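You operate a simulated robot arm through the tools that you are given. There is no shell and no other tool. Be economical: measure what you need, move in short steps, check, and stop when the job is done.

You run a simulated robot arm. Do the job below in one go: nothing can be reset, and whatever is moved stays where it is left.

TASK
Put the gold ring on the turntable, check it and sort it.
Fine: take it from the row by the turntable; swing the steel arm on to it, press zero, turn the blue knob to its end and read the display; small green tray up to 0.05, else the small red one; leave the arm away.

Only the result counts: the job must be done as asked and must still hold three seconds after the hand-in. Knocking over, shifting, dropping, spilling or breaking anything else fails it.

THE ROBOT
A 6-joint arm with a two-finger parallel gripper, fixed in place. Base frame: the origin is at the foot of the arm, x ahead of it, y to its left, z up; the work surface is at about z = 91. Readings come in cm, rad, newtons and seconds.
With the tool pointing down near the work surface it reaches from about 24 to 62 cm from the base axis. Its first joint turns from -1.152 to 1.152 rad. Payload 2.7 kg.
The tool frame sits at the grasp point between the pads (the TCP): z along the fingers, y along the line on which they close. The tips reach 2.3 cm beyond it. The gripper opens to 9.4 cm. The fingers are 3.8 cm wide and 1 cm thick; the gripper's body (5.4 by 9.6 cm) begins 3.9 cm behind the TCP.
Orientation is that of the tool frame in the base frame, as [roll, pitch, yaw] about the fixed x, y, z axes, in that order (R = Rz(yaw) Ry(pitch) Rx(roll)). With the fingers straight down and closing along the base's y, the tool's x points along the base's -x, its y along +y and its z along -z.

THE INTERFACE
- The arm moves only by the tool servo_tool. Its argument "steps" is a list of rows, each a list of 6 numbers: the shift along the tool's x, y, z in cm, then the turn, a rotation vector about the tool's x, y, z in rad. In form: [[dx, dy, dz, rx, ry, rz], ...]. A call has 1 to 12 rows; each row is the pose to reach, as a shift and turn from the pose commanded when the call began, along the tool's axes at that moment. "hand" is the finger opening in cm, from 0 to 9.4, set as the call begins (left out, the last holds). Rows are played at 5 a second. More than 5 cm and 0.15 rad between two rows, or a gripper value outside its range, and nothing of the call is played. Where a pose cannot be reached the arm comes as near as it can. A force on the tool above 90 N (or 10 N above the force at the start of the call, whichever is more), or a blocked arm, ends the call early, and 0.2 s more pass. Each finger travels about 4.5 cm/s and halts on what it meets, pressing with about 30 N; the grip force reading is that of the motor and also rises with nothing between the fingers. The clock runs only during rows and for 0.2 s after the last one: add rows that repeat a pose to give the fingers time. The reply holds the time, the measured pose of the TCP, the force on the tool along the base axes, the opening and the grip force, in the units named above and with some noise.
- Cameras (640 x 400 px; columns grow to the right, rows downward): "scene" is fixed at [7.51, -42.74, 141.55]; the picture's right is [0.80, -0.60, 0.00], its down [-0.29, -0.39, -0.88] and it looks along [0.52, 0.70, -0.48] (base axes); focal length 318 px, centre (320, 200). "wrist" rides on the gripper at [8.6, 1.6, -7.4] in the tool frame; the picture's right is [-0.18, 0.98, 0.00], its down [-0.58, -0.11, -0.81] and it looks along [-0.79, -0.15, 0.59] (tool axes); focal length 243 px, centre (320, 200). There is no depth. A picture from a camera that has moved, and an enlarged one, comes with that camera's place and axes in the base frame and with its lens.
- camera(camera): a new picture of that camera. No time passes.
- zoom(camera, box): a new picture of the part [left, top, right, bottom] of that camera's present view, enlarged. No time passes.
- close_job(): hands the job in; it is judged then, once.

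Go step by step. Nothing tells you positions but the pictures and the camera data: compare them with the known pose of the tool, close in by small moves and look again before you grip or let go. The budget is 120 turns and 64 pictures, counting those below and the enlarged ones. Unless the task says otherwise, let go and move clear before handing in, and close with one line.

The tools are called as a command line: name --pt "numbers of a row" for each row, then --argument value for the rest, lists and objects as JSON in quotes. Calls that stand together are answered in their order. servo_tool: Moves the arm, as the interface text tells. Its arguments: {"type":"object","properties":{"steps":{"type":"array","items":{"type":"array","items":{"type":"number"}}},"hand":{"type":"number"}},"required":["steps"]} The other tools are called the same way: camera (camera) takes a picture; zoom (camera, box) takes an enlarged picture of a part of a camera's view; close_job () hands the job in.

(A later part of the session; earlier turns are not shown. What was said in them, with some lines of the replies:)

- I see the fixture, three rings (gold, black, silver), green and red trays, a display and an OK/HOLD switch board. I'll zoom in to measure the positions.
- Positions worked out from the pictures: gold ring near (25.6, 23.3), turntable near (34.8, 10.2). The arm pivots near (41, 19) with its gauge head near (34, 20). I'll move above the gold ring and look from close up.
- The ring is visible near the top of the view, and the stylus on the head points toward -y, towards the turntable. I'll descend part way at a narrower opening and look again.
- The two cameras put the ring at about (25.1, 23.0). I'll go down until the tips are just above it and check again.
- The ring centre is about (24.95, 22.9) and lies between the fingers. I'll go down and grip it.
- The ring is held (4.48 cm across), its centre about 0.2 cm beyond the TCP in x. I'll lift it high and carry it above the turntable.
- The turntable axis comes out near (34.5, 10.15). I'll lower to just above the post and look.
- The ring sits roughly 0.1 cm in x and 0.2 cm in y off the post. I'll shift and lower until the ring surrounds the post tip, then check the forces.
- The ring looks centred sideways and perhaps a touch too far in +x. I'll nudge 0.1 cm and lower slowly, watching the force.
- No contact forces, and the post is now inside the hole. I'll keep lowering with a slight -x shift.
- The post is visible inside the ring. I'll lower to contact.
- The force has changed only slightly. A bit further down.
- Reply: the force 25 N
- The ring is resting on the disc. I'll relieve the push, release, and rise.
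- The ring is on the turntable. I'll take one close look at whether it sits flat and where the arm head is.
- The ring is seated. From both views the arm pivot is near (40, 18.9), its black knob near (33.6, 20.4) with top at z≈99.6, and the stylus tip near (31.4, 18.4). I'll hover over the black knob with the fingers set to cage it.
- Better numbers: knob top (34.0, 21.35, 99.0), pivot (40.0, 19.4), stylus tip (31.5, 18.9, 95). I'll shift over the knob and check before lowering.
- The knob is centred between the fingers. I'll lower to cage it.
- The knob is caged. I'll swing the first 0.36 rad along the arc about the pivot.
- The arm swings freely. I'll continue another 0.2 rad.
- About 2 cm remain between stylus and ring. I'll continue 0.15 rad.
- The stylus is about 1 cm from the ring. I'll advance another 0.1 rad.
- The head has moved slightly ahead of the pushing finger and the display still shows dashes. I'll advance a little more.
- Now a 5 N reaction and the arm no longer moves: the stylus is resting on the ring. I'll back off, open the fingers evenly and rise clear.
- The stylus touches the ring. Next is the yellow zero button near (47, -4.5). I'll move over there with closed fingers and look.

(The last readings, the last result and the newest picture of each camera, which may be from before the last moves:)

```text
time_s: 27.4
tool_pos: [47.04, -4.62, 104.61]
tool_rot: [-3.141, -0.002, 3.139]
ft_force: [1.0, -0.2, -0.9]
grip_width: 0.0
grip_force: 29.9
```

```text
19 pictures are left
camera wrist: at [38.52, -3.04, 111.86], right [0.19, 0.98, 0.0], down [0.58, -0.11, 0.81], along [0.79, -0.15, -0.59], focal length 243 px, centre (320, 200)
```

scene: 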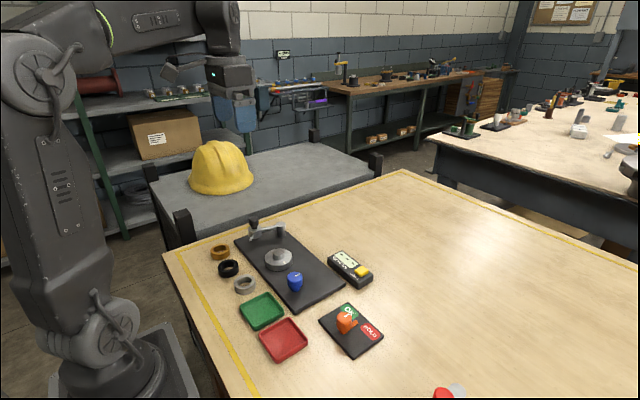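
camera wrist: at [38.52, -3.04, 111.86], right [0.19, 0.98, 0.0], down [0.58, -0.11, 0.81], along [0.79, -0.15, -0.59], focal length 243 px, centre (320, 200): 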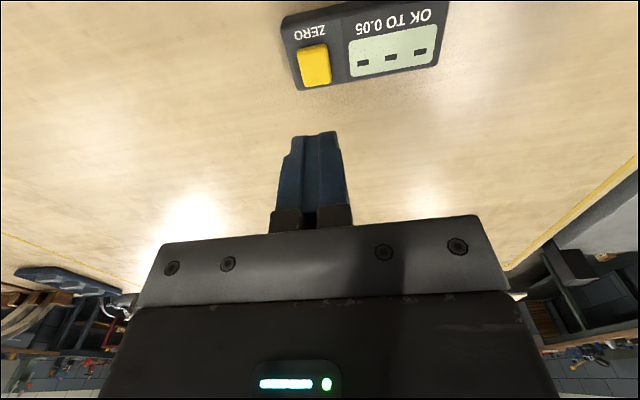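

The button is nearly below me. I'll lower and check.

servo_tool --pt "0 -0.2 3 0 0 0" --pt "0 -0.2 6.5 0 0 0" --pt "0 -0.2 6.5 0 0 0"

camera --camera "wrist"

zoom --camera "scene" --box '[315, 235, 395, 285]'

```text
time_s: 28.2
tool_pos: [46.88, -4.71, 97.94]
tool_rot: [3.141, -0.001, -3.141]
ft_force: [-0.2, -0.4, -0.3]
grip_width: 0.0
grip_force: 29.4
```

```text
18 pictures are left
camera wrist: at [38.23, -3.11, 105.22], right [0.18, 0.98, 0.0], down [0.58, -0.11, 0.81], along [0.79, -0.15, -0.59], focal length 243 px, centre (320, 200)
```

wrist: 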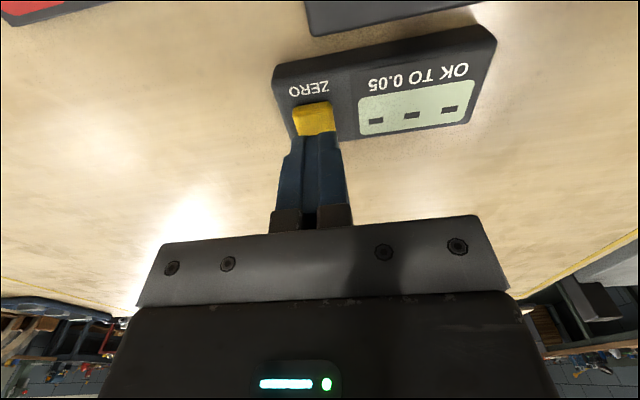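

```text
8.00 times, centred on (355, 260) of scene
camera zoom: at [7.51, -42.74, 141.55], right [0.8, -0.6, 0.0], down [-0.29, -0.39, -0.88], along [0.52, 0.7, -0.48], focal length 2547 px, centre (40, -280)
```

zoom: 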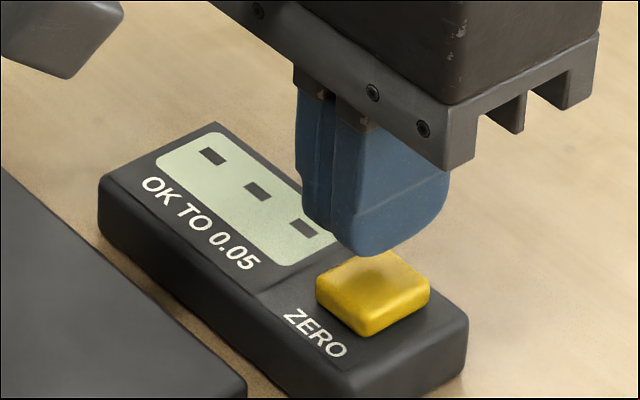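

The fingertip is above the button with a small offset. I'll shift and lower gradually, watching the force.

servo_tool --pt "0.2 -0.2 0.6 0 0 0" --pt "0.2 -0.2 1.3 0 0 0" --pt "0.2 -0.2 1.3 0 0 0"

servo_tool --pt "0 0 0.2 0 0 0" --pt "0 0 0.4 0 0 0"

servo_tool --pt "0 0 0.15 0 0 0" --pt "0 0 0.3 0 0 0"

```text
time_s: 29.0
tool_pos: [46.61, -4.82, 96.71]
tool_rot: [3.141, 0.001, 3.141]
ft_force: [-0.3, 0.4, -0.1]
grip_width: 0.01
grip_force: 30.1
```

```text
time_s: 29.6
tool_pos: [46.65, -4.95, 96.4]
tool_rot: [3.141, 0.0, 3.141]
ft_force: [0.2, -1.1, 0.3]
grip_width: 0.0
grip_force: 30.0
```

```text
time_s: 30.2
tool_pos: [46.65, -4.79, 96.18]
tool_rot: [-3.139, -0.001, -3.141]
ft_force: [-0.9, -0.3, 1.8]
grip_width: 0.0
grip_force: 29.8
```

Possibly the first touch. A little further.

servo_tool --pt "0 0 0.1 0 0 0" --pt "0 0 0.2 0 0 0"

zoom --camera "scene" --box '[315, 235, 395, 285]'

```text
time_s: 30.8
tool_pos: [46.72, -5.01, 95.91]
tool_rot: [3.141, 0.001, 3.141]
ft_force: [-3.3, -0.7, 4.9]
grip_width: 0.0
grip_force: 29.9
```

```text
8.00 times, centred on (355, 260) of scene
camera zoom: at [7.49, -42.75, 141.55], right [0.8, -0.6, 0.0], down [-0.29, -0.39, -0.88], along [0.52, 0.7, -0.48], focal length 2547 px, centre (40, -280)
```

zoom: 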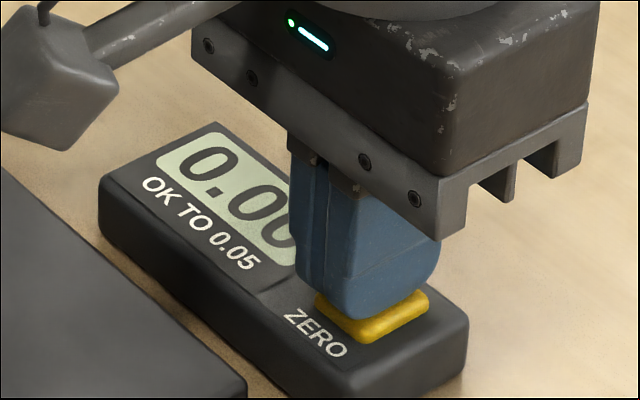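

The display reads 0.00. I'll lift off and move over the blue knob near (33, 1).

servo_tool --pt "0 0 -1.5 0 0 0" --pt "0 0 -5.5 0 0 0" --pt "0 0 -8.5 0 0 0" --pt "3.4 1.5 -9.5 0 0 0" --pt "6.8 3 -9.5 0 0 0" --pt "10.2 4.5 -9.5 0 0 0" --pt "13.6 6 -9.5 0 0 0" --pt "13.6 6 -7 0 0 0" --pt "13.6 6 -7 0 0 0"

servo_tool --pt "0 0 0 0 0 0" --pt "0 0 0 0 0 0" --pt "0 0 0 0 0 0" --hand 5.2

camera --camera "wrist"

```text
time_s: 32.8
tool_pos: [33.15, 1.17, 102.63]
tool_rot: [-3.141, 0.0, 3.141]
ft_force: [0.5, 0.7, -0.5]
grip_width: 0.0
grip_force: 30.7
```

```text
time_s: 33.6
tool_pos: [33.03, 1.04, 102.59]
tool_rot: [-3.141, 0.002, -3.141]
ft_force: [-0.2, -0.4, 0.2]
grip_width: 5.2
grip_force: 0.1
```

```text
15 pictures are left
camera wrist: at [24.44, 2.71, 109.86], right [0.18, 0.98, 0.0], down [0.58, -0.11, 0.81], along [0.79, -0.15, -0.59], focal length 243 px, centre (320, 200)
```

wrist: 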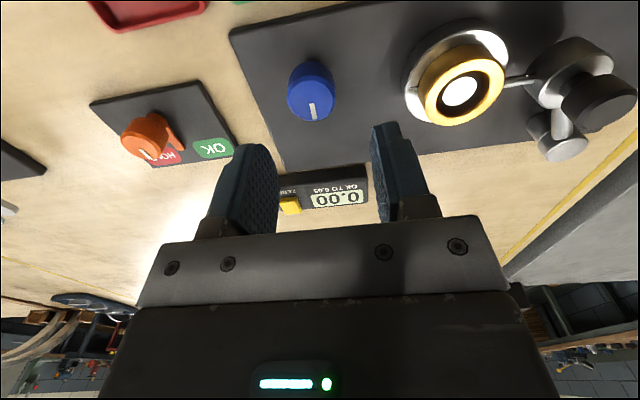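

Blue knob centre is about (32.9, 0.7) with its pointer toward +x. I'll lower over it and grip.

servo_tool --pt "0.13 -0.35 0 0 0 0" --pt "0.13 -0.35 3.5 0 0 0" --pt "0.13 -0.35 6.2 0 0 0" --pt "0.13 -0.35 6.2 0 0 0"

zoom --camera "wrist" --box '[200, 60, 440, 210]'

```text
time_s: 34.6
tool_pos: [33.17, 0.76, 96.68]
tool_rot: [-3.141, 0.002, -3.14]
ft_force: [-0.1, -0.1, 0.2]
grip_width: 5.19
grip_force: 0.0
```

```text
2.67 times, centred on (320, 135) of wrist
camera zoom: at [24.54, 2.35, 103.91], right [0.18, 0.98, 0.0], down [0.58, -0.11, 0.81], along [0.79, -0.15, -0.59], focal length 647 px, centre (320, 373)
```

zoom: 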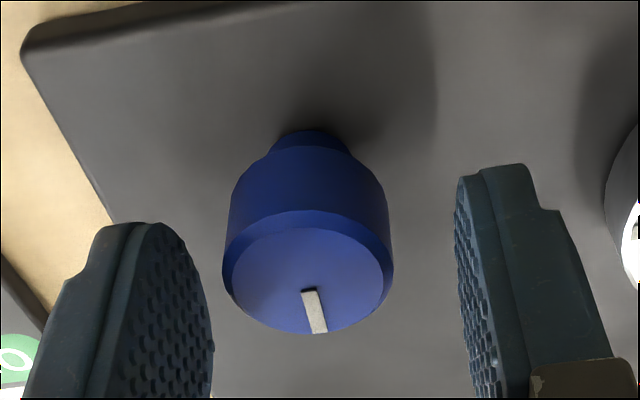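

I'll centre by 0.2 cm and close on the knob.

servo_tool --pt "0.05 -0.22 0.1 0 0 0" --pt "0.05 -0.22 0.2 0 0 0"

servo_tool --pt "0 0 0 0 0 0" --pt "0 0 0 0 0 0" --pt "0 0 0 0 0 0" --pt "0 0 0 0 0 0" --hand 2.4

servo_tool --pt "0 0 0 0 0 0.07" --pt "0 0 0 0 0 0.14" --pt "0 0 0 0 0 0.21" --pt "0 0 0 0 0 0.28" --pt "0 0 0 0 0 0.28"

camera --camera "wrist"

```text
time_s: 35.2
tool_pos: [33.0, 0.6, 96.48]
tool_rot: [-3.141, 0.0, -3.141]
ft_force: [0.6, -0.4, 0.1]
grip_width: 5.2
grip_force: 0.1
```

```text
time_s: 36.2
tool_pos: [33.06, 0.59, 96.49]
tool_rot: [-3.142, 0.001, -3.141]
ft_force: [0.0, -4.2, -3.1]
grip_width: 3.17
grip_force: 44.6
```

```text
time_s: 37.4
tool_pos: [33.09, 0.45, 96.48]
tool_rot: [-3.141, 0.004, 2.862]
ft_force: [3.7, -17.6, 1.0]
grip_width: 3.16
grip_force: 45.2
```

```text
13 pictures are left
camera wrist: at [25.18, 4.48, 103.67], right [0.45, 0.89, 0.0], down [0.53, -0.27, 0.81], along [0.72, -0.36, -0.59], focal length 243 px, centre (320, 200)
```

wrist: 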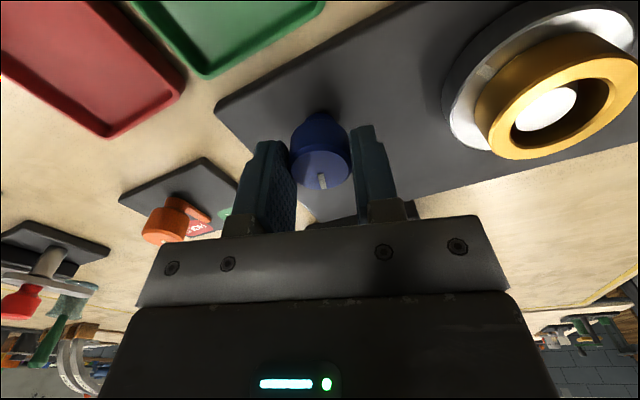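

The knob and the disc both turn this way. There is a lateral load, so I'll recentre slightly and keep turning.

servo_tool --pt "-0.05 -0.1 0 0 0 0" --pt "-0.05 -0.1 0 0 0 0"

servo_tool --pt "0 0 0 0 0 0.1" --pt "0 0 0 0 0 0.2" --pt "0 0 0 0 0 0.3" --pt "0 0 0 0 0 0.4" --pt "0 0 0 0 0 0.4"

```text
time_s: 38.0
tool_pos: [33.02, 0.56, 96.52]
tool_rot: [3.14, 0.003, 2.863]
ft_force: [12.1, -11.0, -9.3]
grip_width: 3.17
grip_force: 45.1
```

```text
time_s: 39.2
tool_pos: [33.15, 0.48, 96.47]
tool_rot: [3.14, 0.0, 2.462]
ft_force: [17.5, -12.0, -18.2]
grip_width: 3.15
grip_force: 45.4
```

Still turning. I'll relieve the side load and continue.

servo_tool --pt "-0.14 0.01 0.08 0 0 0" --pt "-0.14 0.01 0.08 0 0 0"

servo_tool --pt "0 0 0 0 0 0.1" --pt "0 0 0 0 0 0.2" --pt "0 0 0 0 0 0.3" --pt "0 0 0 0 0 0.4" --pt "0 0 0 0 0 0.5" --pt "0 0 0 0 0 0.5"

camera --camera "wrist"

```text
time_s: 39.8
tool_pos: [32.9, 0.52, 96.5]
tool_rot: [3.14, -0.003, 2.461]
ft_force: [-6.2, 11.4, 11.1]
grip_width: 3.18
grip_force: 45.3
```

```text
time_s: 41.2
tool_pos: [32.98, 0.47, 96.41]
tool_rot: [3.141, -0.001, 1.958]
ft_force: [-18.5, 29.3, 24.5]
grip_width: 3.18
grip_force: 44.8
```

```text
12 pictures are left
camera wrist: at [31.27, 9.11, 103.69], right [0.98, 0.2, 0.0], down [0.12, -0.58, 0.81], along [0.16, -0.79, -0.59], focal length 243 px, centre (320, 200)
```

wrist: 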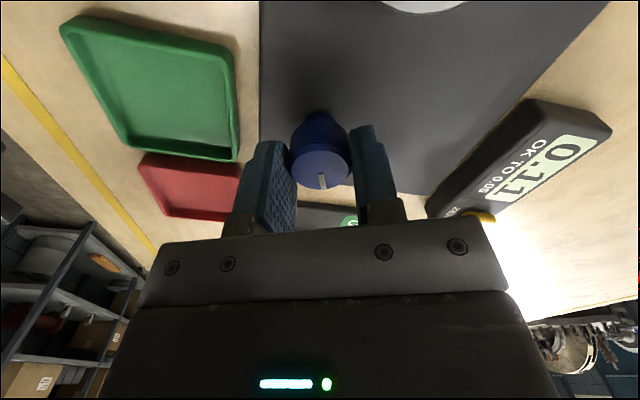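

The display is showing about 0.11 so far, and the end isn't reached. I'll relieve the load and keep turning.

servo_tool --pt "0.1 -0.02 -0.08 0 0 0" --pt "0.1 -0.02 -0.08 0 0 0"

servo_tool --pt "0 0 0 0 0 0.1" --pt "0 0 0 0 0 0.2" --pt "0 0 0 0 0 0.3" --pt "0 0 0 0 0 0.4" --pt "0 0 0 0 0 0.4"

```text
time_s: 41.8
tool_pos: [32.98, 0.56, 96.42]
tool_rot: [-3.141, 0.0, 1.96]
ft_force: [-12.0, 15.2, 9.0]
grip_width: 3.16
grip_force: 45.3
```

```text
time_s: 43.0
tool_pos: [33.05, 0.48, 96.44]
tool_rot: [-3.14, 0.001, 1.561]
ft_force: [-13.0, -2.1, 8.4]
grip_width: 3.17
grip_force: 45.2
```

Turning continues smoothly, so another 0.6 rad.

servo_tool --pt "0 -0.06 0 0 0 0.1" --pt "0 -0.06 0 0 0 0.2" --pt "0 -0.06 0 0 0 0.3" --pt "0 -0.06 0 0 0 0.4" --pt "0 -0.06 0 0 0 0.5" --pt "0 -0.06 0 0 0 0.6" --pt "0 -0.06 0 0 0 0.6"

zoom --camera "scene" --box '[230, 205, 390, 305]'

```text
time_s: 44.6
tool_pos: [33.0, 0.44, 96.44]
tool_rot: [-3.14, 0.002, 0.961]
ft_force: [-12.5, 0.7, -5.1]
grip_width: 3.15
grip_force: 44.2
```

```text
4.00 times, centred on (310, 255) of scene
camera zoom: at [7.48, -42.74, 141.55], right [0.8, -0.6, 0.0], down [-0.29, -0.39, -0.88], along [0.52, 0.7, -0.48], focal length 1273 px, centre (360, -20)
```

zoom: 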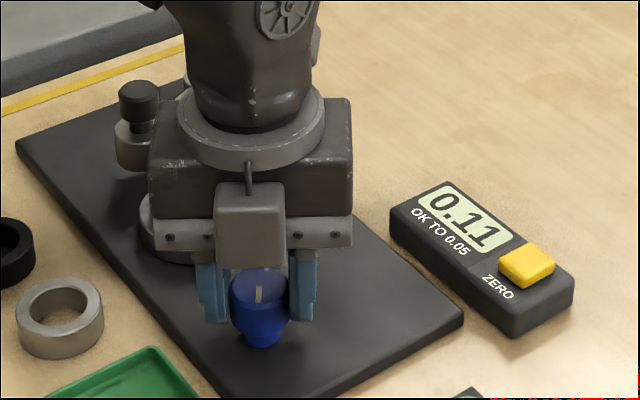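

The display reads 0.11 while the knob continues. I'll carry on toward the end stop.

servo_tool --pt "0 0 0 0 0 0.1" --pt "0 0 0 0 0 0.2" --pt "0 0 0 0 0 0.3" --pt "0 0 0 0 0 0.4" --pt "0 0 0 0 0 0.5" --pt "0 0 0 0 0 0.6" --pt "0 0 0 0 0 0.6"

```text
time_s: 46.2
tool_pos: [33.04, 0.54, 96.53]
tool_rot: [-3.141, -0.002, 0.361]
ft_force: [-6.7, 9.4, 0.2]
grip_width: 3.17
grip_force: 45.0
```

servo_tool --pt "0 0 0 0 0 0.1" --pt "0 0 0 0 0 0.2" --pt "0 0 0 0 0 0.3" --pt "0 0 0 0 0 0.4" --pt "0 0 0 0 0 0.4"

zoom --camera "scene" --box '[230, 205, 390, 305]'

```text
time_s: 46.7
tool_pos: [32.77, 0.22, 96.57]
tool_rot: [-3.112, 0.0, 0.236]
ft_force: [-7.7, 23.8, 6.8]
grip_width: 3.53
grip_force: 12.4
out of reach, approached as far as the arm can: row 1, 2
stopped in row 2: the force on the tool passed its limit (the readings are from after the stop); the commanded pose is now the measured one
```

```text
4.00 times, centred on (310, 255) of scene
camera zoom: at [7.48, -42.67, 141.57], right [0.8, -0.6, 0.0], down [-0.29, -0.39, -0.88], along [0.52, 0.7, -0.48], focal length 1273 px, centre (360, -20)
```

zoom: 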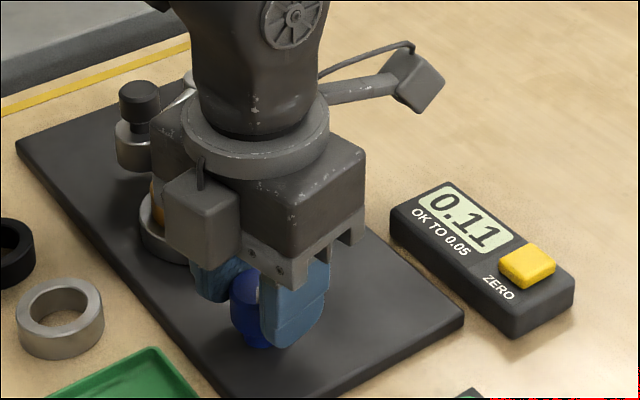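

The wrist joint hit its own limit, not necessarily the knob's end. I'll open, level the tool, rise, turn back and re-grip.

servo_tool --pt "0 0 0 0 0 0" --pt "0 0 0 0 0 0" --pt "0 0 0 -0.029 0 0" --pt "0 0 -2 -0.029 0 -0.05" --pt "0 0 -4 -0.029 0 -0.1" --pt "0 0 -4 -0.029 0 -0.1" --hand 5.4

servo_tool --pt "0 0 0 0 0 -0.14" --pt "0 0 0 0 0 -0.28" --pt "0 0 0 0 0 -0.42" --pt "0 0 0 0 0 -0.56" --pt "0 0 0 0 0 -0.7" --pt "0 0 0 0 0 -0.84" --pt "0 0 0 0 0 -0.98" --pt "0 0 0 0 0 -1.12" --pt "0 0 0 0 0 -1.26" --pt "0 0 0 0 0 -1.4"

servo_tool --pt "0 0 0 0 0 -0.14" --pt "0 0 0 0 0 -0.28" --pt "0 0 0 0 0 -0.42" --pt "0 0 0 0 0 -0.56" --pt "0 0 0 0 0 -0.7" --pt "0 0 0 0 0 -0.84" --pt "0 0 0 0 0 -0.98" --pt "0 0 0 0 0 -1.12" --pt "0 0 0 0 0 -1.26" --pt "0 0 0 0 0 -1.4" --pt "0 0 0 0 0 -1.4"

```text
time_s: 48.1
tool_pos: [33.18, 0.15, 100.41]
tool_rot: [3.137, -0.002, 0.336]
ft_force: [0.1, -1.0, -0.1]
grip_width: 5.38
grip_force: 0.1
out of reach, approached as far as the arm can: row 3
```

```text
time_s: 50.3
tool_pos: [32.94, -0.19, 100.49]
tool_rot: [3.14, 0.002, 1.739]
ft_force: [-0.6, 0.5, 0.0]
grip_width: 5.41
grip_force: 0.1
```

```text
time_s: 52.7
tool_pos: [32.93, -0.15, 100.32]
tool_rot: [-3.138, 0.004, 3.139]
ft_force: [0.1, 0.1, 0.6]
grip_width: 5.38
grip_force: 0.1
```

I'm back at yaw π above the knob. I'll recentre and take one look at pointer and alignment.

servo_tool --pt "-0.05 0.6 0 0 0 0" --pt "-0.05 0.6 0 0 0 0"

camera --camera "wrist"

```text
time_s: 53.3
tool_pos: [32.99, 0.48, 100.31]
tool_rot: [-3.139, 0.003, 3.136]
ft_force: [-0.3, -0.4, 1.3]
grip_width: 5.39
grip_force: 0.2
```

```text
9 pictures are left
camera wrist: at [24.38, 2.17, 107.61], right [0.19, 0.98, 0.0], down [0.58, -0.11, 0.81], along [0.79, -0.15, -0.59], focal length 243 px, centre (320, 200)
```

wrist: 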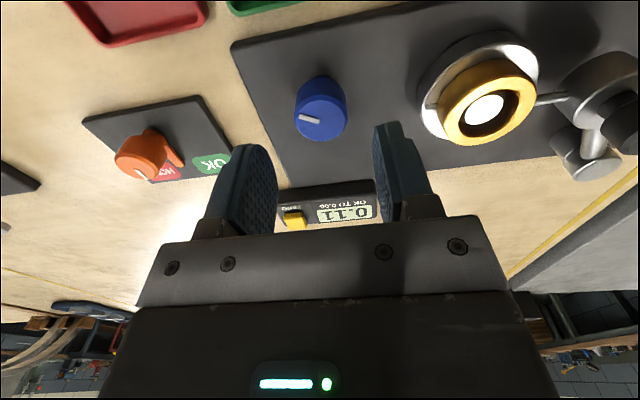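

The pointer and disc mark look as if the turntable has made one full turn. One zoom to confirm the knob is at its end, and to read the display.

zoom --camera "wrist" --box '[270, 30, 590, 230]'

```text
2.00 times, centred on (430, 130) of wrist
camera zoom: at [24.38, 2.17, 107.61], right [0.19, 0.98, 0.0], down [0.58, -0.11, 0.81], along [0.79, -0.15, -0.59], focal length 485 px, centre (100, 340)
```

zoom: 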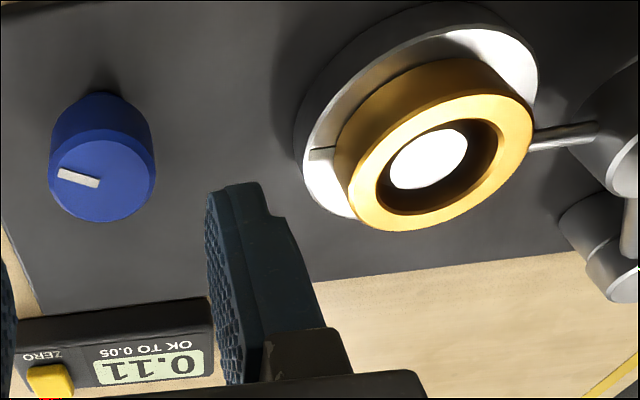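

The knob has turned to its end (disc back at its start mark) and the display reads 0.11, above 0.05, so the ring goes to the red tray. First I'll swing the arm away, returning over its knob.

servo_tool --pt "0 0 -4.5 0 0 0" --pt "0 0 -9 0 0 0" --pt "-0.3 3.1 -9 0 0 -0.13" --pt "-0.6 6.2 -9 0 0 -0.26" --pt "-0.9 9.3 -9 0 0 -0.39" --pt "-1.2 12.4 -9 0 0 -0.52" --pt "-1.45 15.4 -9 0 0 -0.65" --pt "-1.45 15.4 -9 0 0 -0.65" --hand 4.4

servo_tool --pt "0 0 3 0 0 0" --pt "0 0 5 0 0 0" --pt "0 0 5 0 0 0"

zoom --camera "wrist" --box '[200, 50, 440, 200]'

```text
time_s: 55.1
tool_pos: [34.45, 15.86, 109.48]
tool_rot: [-3.139, -0.001, -2.497]
ft_force: [-0.3, -0.7, 0.5]
grip_width: 4.39
grip_force: 0.0
```

```text
time_s: 55.9
tool_pos: [34.27, 15.83, 104.34]
tool_rot: [-3.137, -0.002, -2.498]
ft_force: [0.1, -0.3, -0.2]
grip_width: 4.42
grip_force: 0.0
```

```text
2.67 times, centred on (320, 125) of wrist
camera zoom: at [26.45, 11.98, 111.49], right [-0.44, 0.9, 0.0], down [0.53, 0.26, 0.81], along [0.72, 0.36, -0.59], focal length 647 px, centre (320, 400)
```

zoom: 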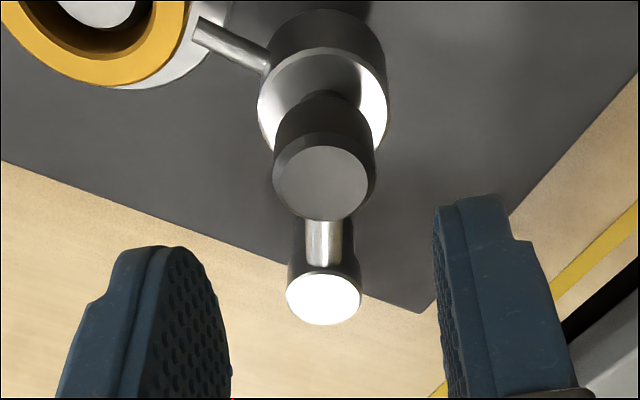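

The knob is centred between the fingers. I'll lower, close to a loose cage, and swing the arm back along its arc.

servo_tool --pt "0 0 2.5 0 0 0" --pt "0 0 4.8 0 0 0" --pt "0 0 4.8 0 0 0"

servo_tool --pt "0 0 0 0 0 0" --pt "0 0 0 0 0 0" --hand 3.0

servo_tool --pt "-0.054 0.445 0 0 0 0.07" --pt "-0.14 0.885 0 0 0 0.14" --pt "-0.256 1.317 0 0 0 0.21" --pt "-0.402 1.74 0 0 0 0.28" --pt "-0.577 2.152 0 0 0 0.35" --pt "-0.781 2.552 0 0 0 0.42" --pt "-1.012 2.935 0 0 0 0.49" --pt "-1.269 3.302 0 0 0 0.56" --pt "-1.551 3.649 0 0 0 0.63" --pt "-1.858 3.977 0 0 0 0.7" --pt "-2.186 4.282 0 0 0 0.77" --pt "-2.53 4.56 0 0 0 0.84"

zoom --camera "scene" --box '[200, 190, 360, 290]'

```text
time_s: 56.7
tool_pos: [34.48, 15.92, 99.3]
tool_rot: [-3.138, 0.001, -2.498]
ft_force: [0.3, 0.5, -0.3]
grip_width: 4.39
grip_force: 0.0
```

```text
time_s: 57.3
tool_pos: [34.39, 15.92, 99.34]
tool_rot: [-3.138, 0.001, -2.498]
ft_force: [-0.1, -0.1, -0.7]
grip_width: 2.99
grip_force: 0.0
```

```text
time_s: 59.9
tool_pos: [33.82, 21.08, 99.44]
tool_rot: [-3.141, 0.002, 2.944]
ft_force: [0.4, -0.1, -1.1]
grip_width: 3.0
grip_force: 0.1
```

```text
4.00 times, centred on (280, 240) of scene
camera zoom: at [7.51, -42.74, 141.55], right [0.8, -0.6, 0.0], down [-0.29, -0.39, -0.88], along [0.52, 0.7, -0.48], focal length 1273 px, centre (480, 40)
```

zoom: 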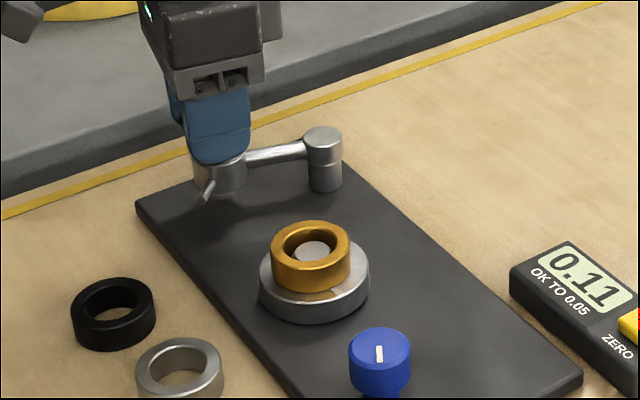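

The arm is back at its starting place and the display holds 0.11. I'll release, rise, and go over the ring.

servo_tool --pt "0 0 0 0 0 0" --pt "0 0 0 0 0 0" --pt "0 0 -3 0 0 0" --pt "0 0 -6 0 0 0" --pt "-0.64 -2.7 -6 0 0 -0.05" --pt "-1.27 -5.4 -6 0 0 -0.1" --pt "-1.9 -8.1 -6 0 0 -0.15" --pt "-2.54 -10.79 -6 0 0 -0.1976" --pt "-2.54 -10.79 -6 0 0 -0.1976" --hand 4.4

servo_tool --pt "0 0 2.5 0 0 0" --pt "0 0 5 0 0 0" --pt "0 0 5 0 0 0" --hand 6.6

zoom --camera "wrist" --box '[200, 70, 440, 220]'

```text
time_s: 61.9
tool_pos: [34.26, 10.06, 105.8]
tool_rot: [-3.14, 0.002, -3.14]
ft_force: [-0.3, 1.2, 0.9]
grip_width: 4.41
grip_force: 0.0
```

```text
time_s: 62.7
tool_pos: [34.33, 10.05, 100.9]
tool_rot: [-3.139, 0.001, -3.14]
ft_force: [0.0, 0.5, 0.4]
grip_width: 6.59
grip_force: 0.1
```

```text
2.67 times, centred on (320, 145) of wrist
camera zoom: at [25.56, 11.77, 108.11], right [0.18, 0.98, 0.0], down [0.58, -0.11, 0.81], along [0.79, -0.15, -0.59], focal length 647 px, centre (320, 347)
```

zoom: 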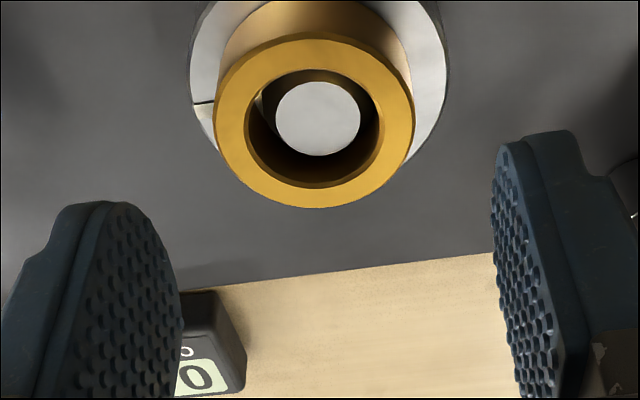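

The ring is centred. I'll lower, grip and lift it straight off the post.

servo_tool --pt "0 -0.1 2.2 0 0 0" --pt "0 -0.1 4.15 0 0 0" --pt "0 -0.1 4.15 0 0 0"

servo_tool --pt "0 0 0 0 0 0" --pt "0 0 0 0 0 0" --pt "0 0 0 0 0 0" --pt "0 0 0 0 0 0" --hand 3.5

servo_tool --pt "0 0 -0.7 0 0 0" --pt "0 0 -1.5 0 0 0" --pt "0 0 -3 0 0 0" --pt "0 0 -6 0 0 0" --pt "0 0 -10 0 0 0" --pt "0 0 -10 0 0 0"

```text
time_s: 63.5
tool_pos: [34.1, 9.94, 96.74]
tool_rot: [-3.141, 0.003, -3.14]
ft_force: [0.1, -0.6, 0.4]
grip_width: 6.6
grip_force: 0.1
```

```text
time_s: 64.5
tool_pos: [34.11, 9.91, 96.68]
tool_rot: [-3.139, 0.004, -3.14]
ft_force: [-0.3, -0.2, 0.2]
grip_width: 4.48
grip_force: 30.0
```

```text
time_s: 65.9
tool_pos: [34.08, 9.75, 106.52]
tool_rot: [-3.139, 0.002, -3.14]
ft_force: [-0.2, 0.3, -0.9]
grip_width: 4.48
grip_force: 30.3
```

The ring is lifted. I'll carry it above the red tray near (25, -7.9) and look.

servo_tool --pt "1.8 -3.5 0 0 0 0" --pt "3.6 -7.1 0 0 0 0" --pt "5.4 -10.6 0 0 0 0" --pt "7.2 -14.2 0 0 0 0" --pt "9.0 -17.7 0 0 0 0" --pt "9.0 -17.7 4 0 0 0" --pt "9.0 -17.7 4 0 0 0"

camera --camera "wrist"

```text
time_s: 67.5
tool_pos: [25.12, -7.55, 102.4]
tool_rot: [-3.139, 0.004, -3.141]
ft_force: [0.3, 0.6, -1.2]
grip_width: 4.5
grip_force: 30.1
```

```text
4 pictures are left
camera wrist: at [16.44, -5.84, 109.67], right [0.18, 0.98, 0.0], down [0.58, -0.11, 0.81], along [0.79, -0.15, -0.59], focal length 243 px, centre (320, 200)
```

wrist: 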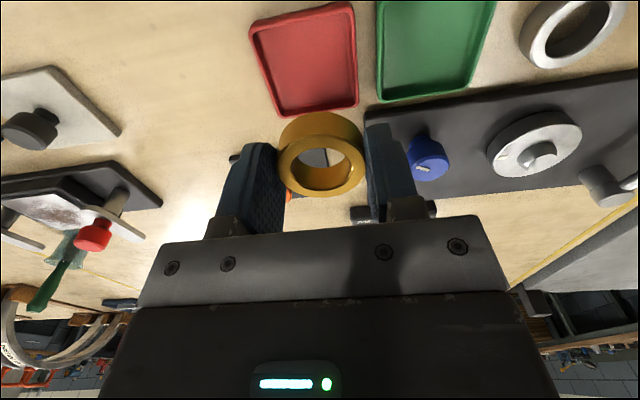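

The red tray's centre is about (24.75, -8.0), about 6.5 cm across. I'll shift, lower close to the tray and check.

servo_tool --pt "0.5 -0.4 0 0 0 0" --pt "0.5 -0.4 3.5 0 0 0" --pt "0.5 -0.4 6.5 0 0 0" --pt "0.5 -0.4 6.5 0 0 0"

camera --camera "wrist"

```text
time_s: 68.5
tool_pos: [24.58, -8.43, 95.75]
tool_rot: [-3.14, 0.002, -3.14]
ft_force: [1.2, 0.0, -0.7]
grip_width: 4.47
grip_force: 29.8
```

```text
3 pictures are left
camera wrist: at [15.83, -6.78, 103.09], right [0.18, 0.98, 0.0], down [0.58, -0.11, 0.81], along [0.79, -0.15, -0.59], focal length 243 px, centre (320, 200)
```

wrist: 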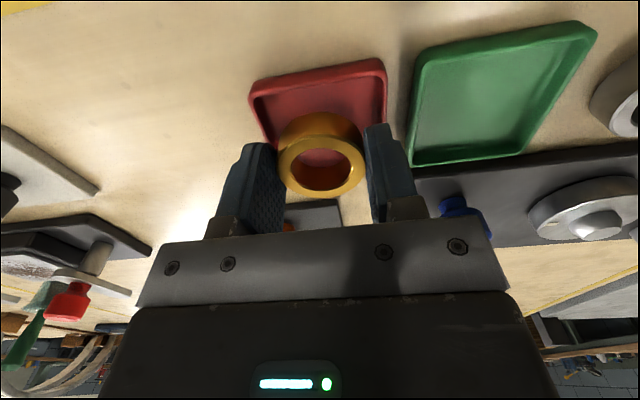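

The ring is over the tray. A small correction, then I'll lower to just above the tray floor.

servo_tool --pt "0.1 0.15 0 0 0 0" --pt "0.1 0.15 0.6 0 0 0" --pt "0.1 0.15 1.1 0 0 0" --pt "0.1 0.15 1.1 0 0 0"

zoom --camera "scene" --box '[235, 290, 331, 350]'

```text
time_s: 69.5
tool_pos: [24.6, -8.17, 95.02]
tool_rot: [-3.14, 0.003, -3.139]
ft_force: [1.4, -0.5, -0.5]
grip_width: 4.45
grip_force: 29.8
```

```text
6.67 times, centred on (283, 320) of scene
camera zoom: at [7.51, -42.74, 141.55], right [0.8, -0.6, 0.0], down [-0.29, -0.39, -0.88], along [0.52, 0.7, -0.48], focal length 2122 px, centre (567, -600)
```

zoom: 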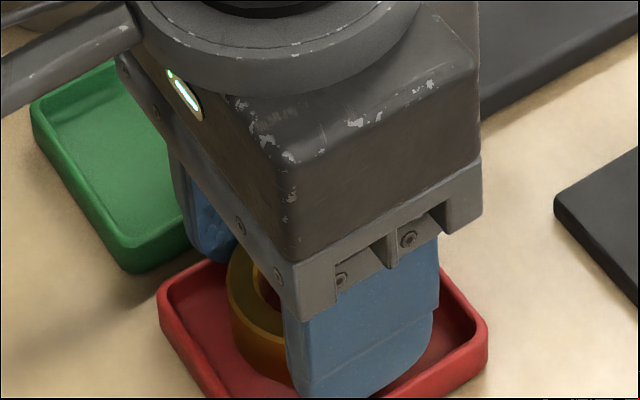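

The ring is inside the tray outline. I'll lower in small steps, watching for contact.

servo_tool --pt "0 0 0.15 0 0 0" --pt "0 0 0.3 0 0 0" --pt "0 0 0.3 0 0 0"

servo_tool --pt "0 0 0.1 0 0 0" --pt "0 0 0.2 0 0 0" --pt "0 0 0.2 0 0 0"

```text
time_s: 70.3
tool_pos: [24.54, -8.09, 94.69]
tool_rot: [-3.141, 0.003, -3.14]
ft_force: [-4.3, 6.5, 11.7]
grip_width: 4.49
grip_force: 30.2
```

```text
time_s: 71.1
tool_pos: [24.62, -8.1, 94.78]
tool_rot: [-3.139, 0.001, -3.137]
ft_force: [-9.3, 3.1, 19.5]
grip_width: 4.48
grip_force: 30.0
stopped in row 3: the force on the tool passed its limit (the readings are from after the stop); the commanded pose is now the measured one
```

Contact now, with a tip likely on the rim or the ring on the floor. I'll ease up slightly and open just a little to set the ring down.

servo_tool --pt "0 0 -0.12 0 0 0" --pt "0 0 -0.12 0 0 0"

servo_tool --pt "0 0 0 0 0 0" --pt "0 0 0 0 0 0" --pt "0 0 0 0 0 0" --pt "0 0 -1 0 0 0" --pt "0 0 -4 0 0 0" --pt "0 0 -9 0 0 0" --pt "-4.5 0 -10 0 0 0" --pt "-9 0 -12 0 0 0" --pt "-9 0 -12 0 0 0" --hand 5.3

zoom --camera "scene" --box '[200, 190, 400, 390]'

```text
time_s: 71.7
tool_pos: [24.62, -8.1, 94.71]
tool_rot: [-3.139, 0.0, -3.138]
ft_force: [-10.4, -4.8, 11.2]
grip_width: 4.49
grip_force: 30.0
```

```text
time_s: 73.7
tool_pos: [33.59, -7.76, 106.93]
tool_rot: [-3.139, 0.001, -3.14]
ft_force: [0.7, 0.1, 0.1]
grip_width: 5.31
grip_force: 0.0
```

```text
2.00 times, centred on (300, 290) of scene
camera zoom: at [7.51, -42.74, 141.55], right [0.8, -0.6, 0.0], down [-0.29, -0.39, -0.88], along [0.52, 0.7, -0.48], focal length 637 px, centre (360, 20)
```

zoom: 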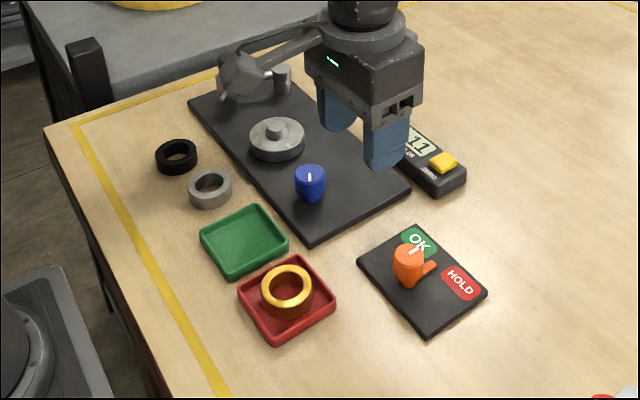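

The gold ring is in the red tray, the tray hasn't moved and the steel arm is away. One last close check that the ring lies flat.

zoom --camera "scene" --box '[235, 300, 331, 360]'

```text
6.67 times, centred on (283, 330) of scene
camera zoom: at [7.51, -42.74, 141.55], right [0.8, -0.6, 0.0], down [-0.29, -0.39, -0.88], along [0.52, 0.7, -0.48], focal length 2122 px, centre (567, -667)
```

zoom: 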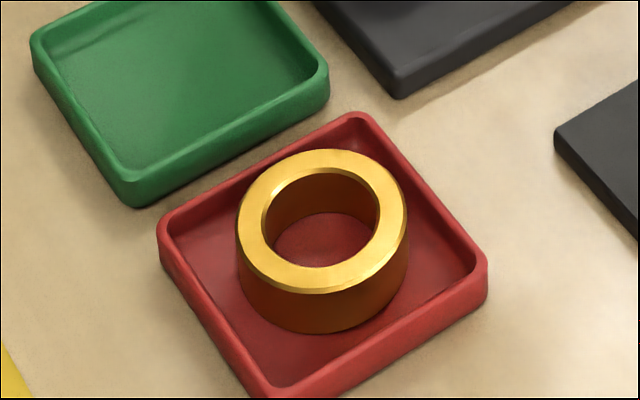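

The ring lies flat inside the red tray and everything else is in place, so I'm handing in.

close_job

```text
The job is handed in.
```

The gold ring read 0.11 on the display, over the 0.05 limit, so it is in the small red tray; the steel arm is swung back away from the turntable.
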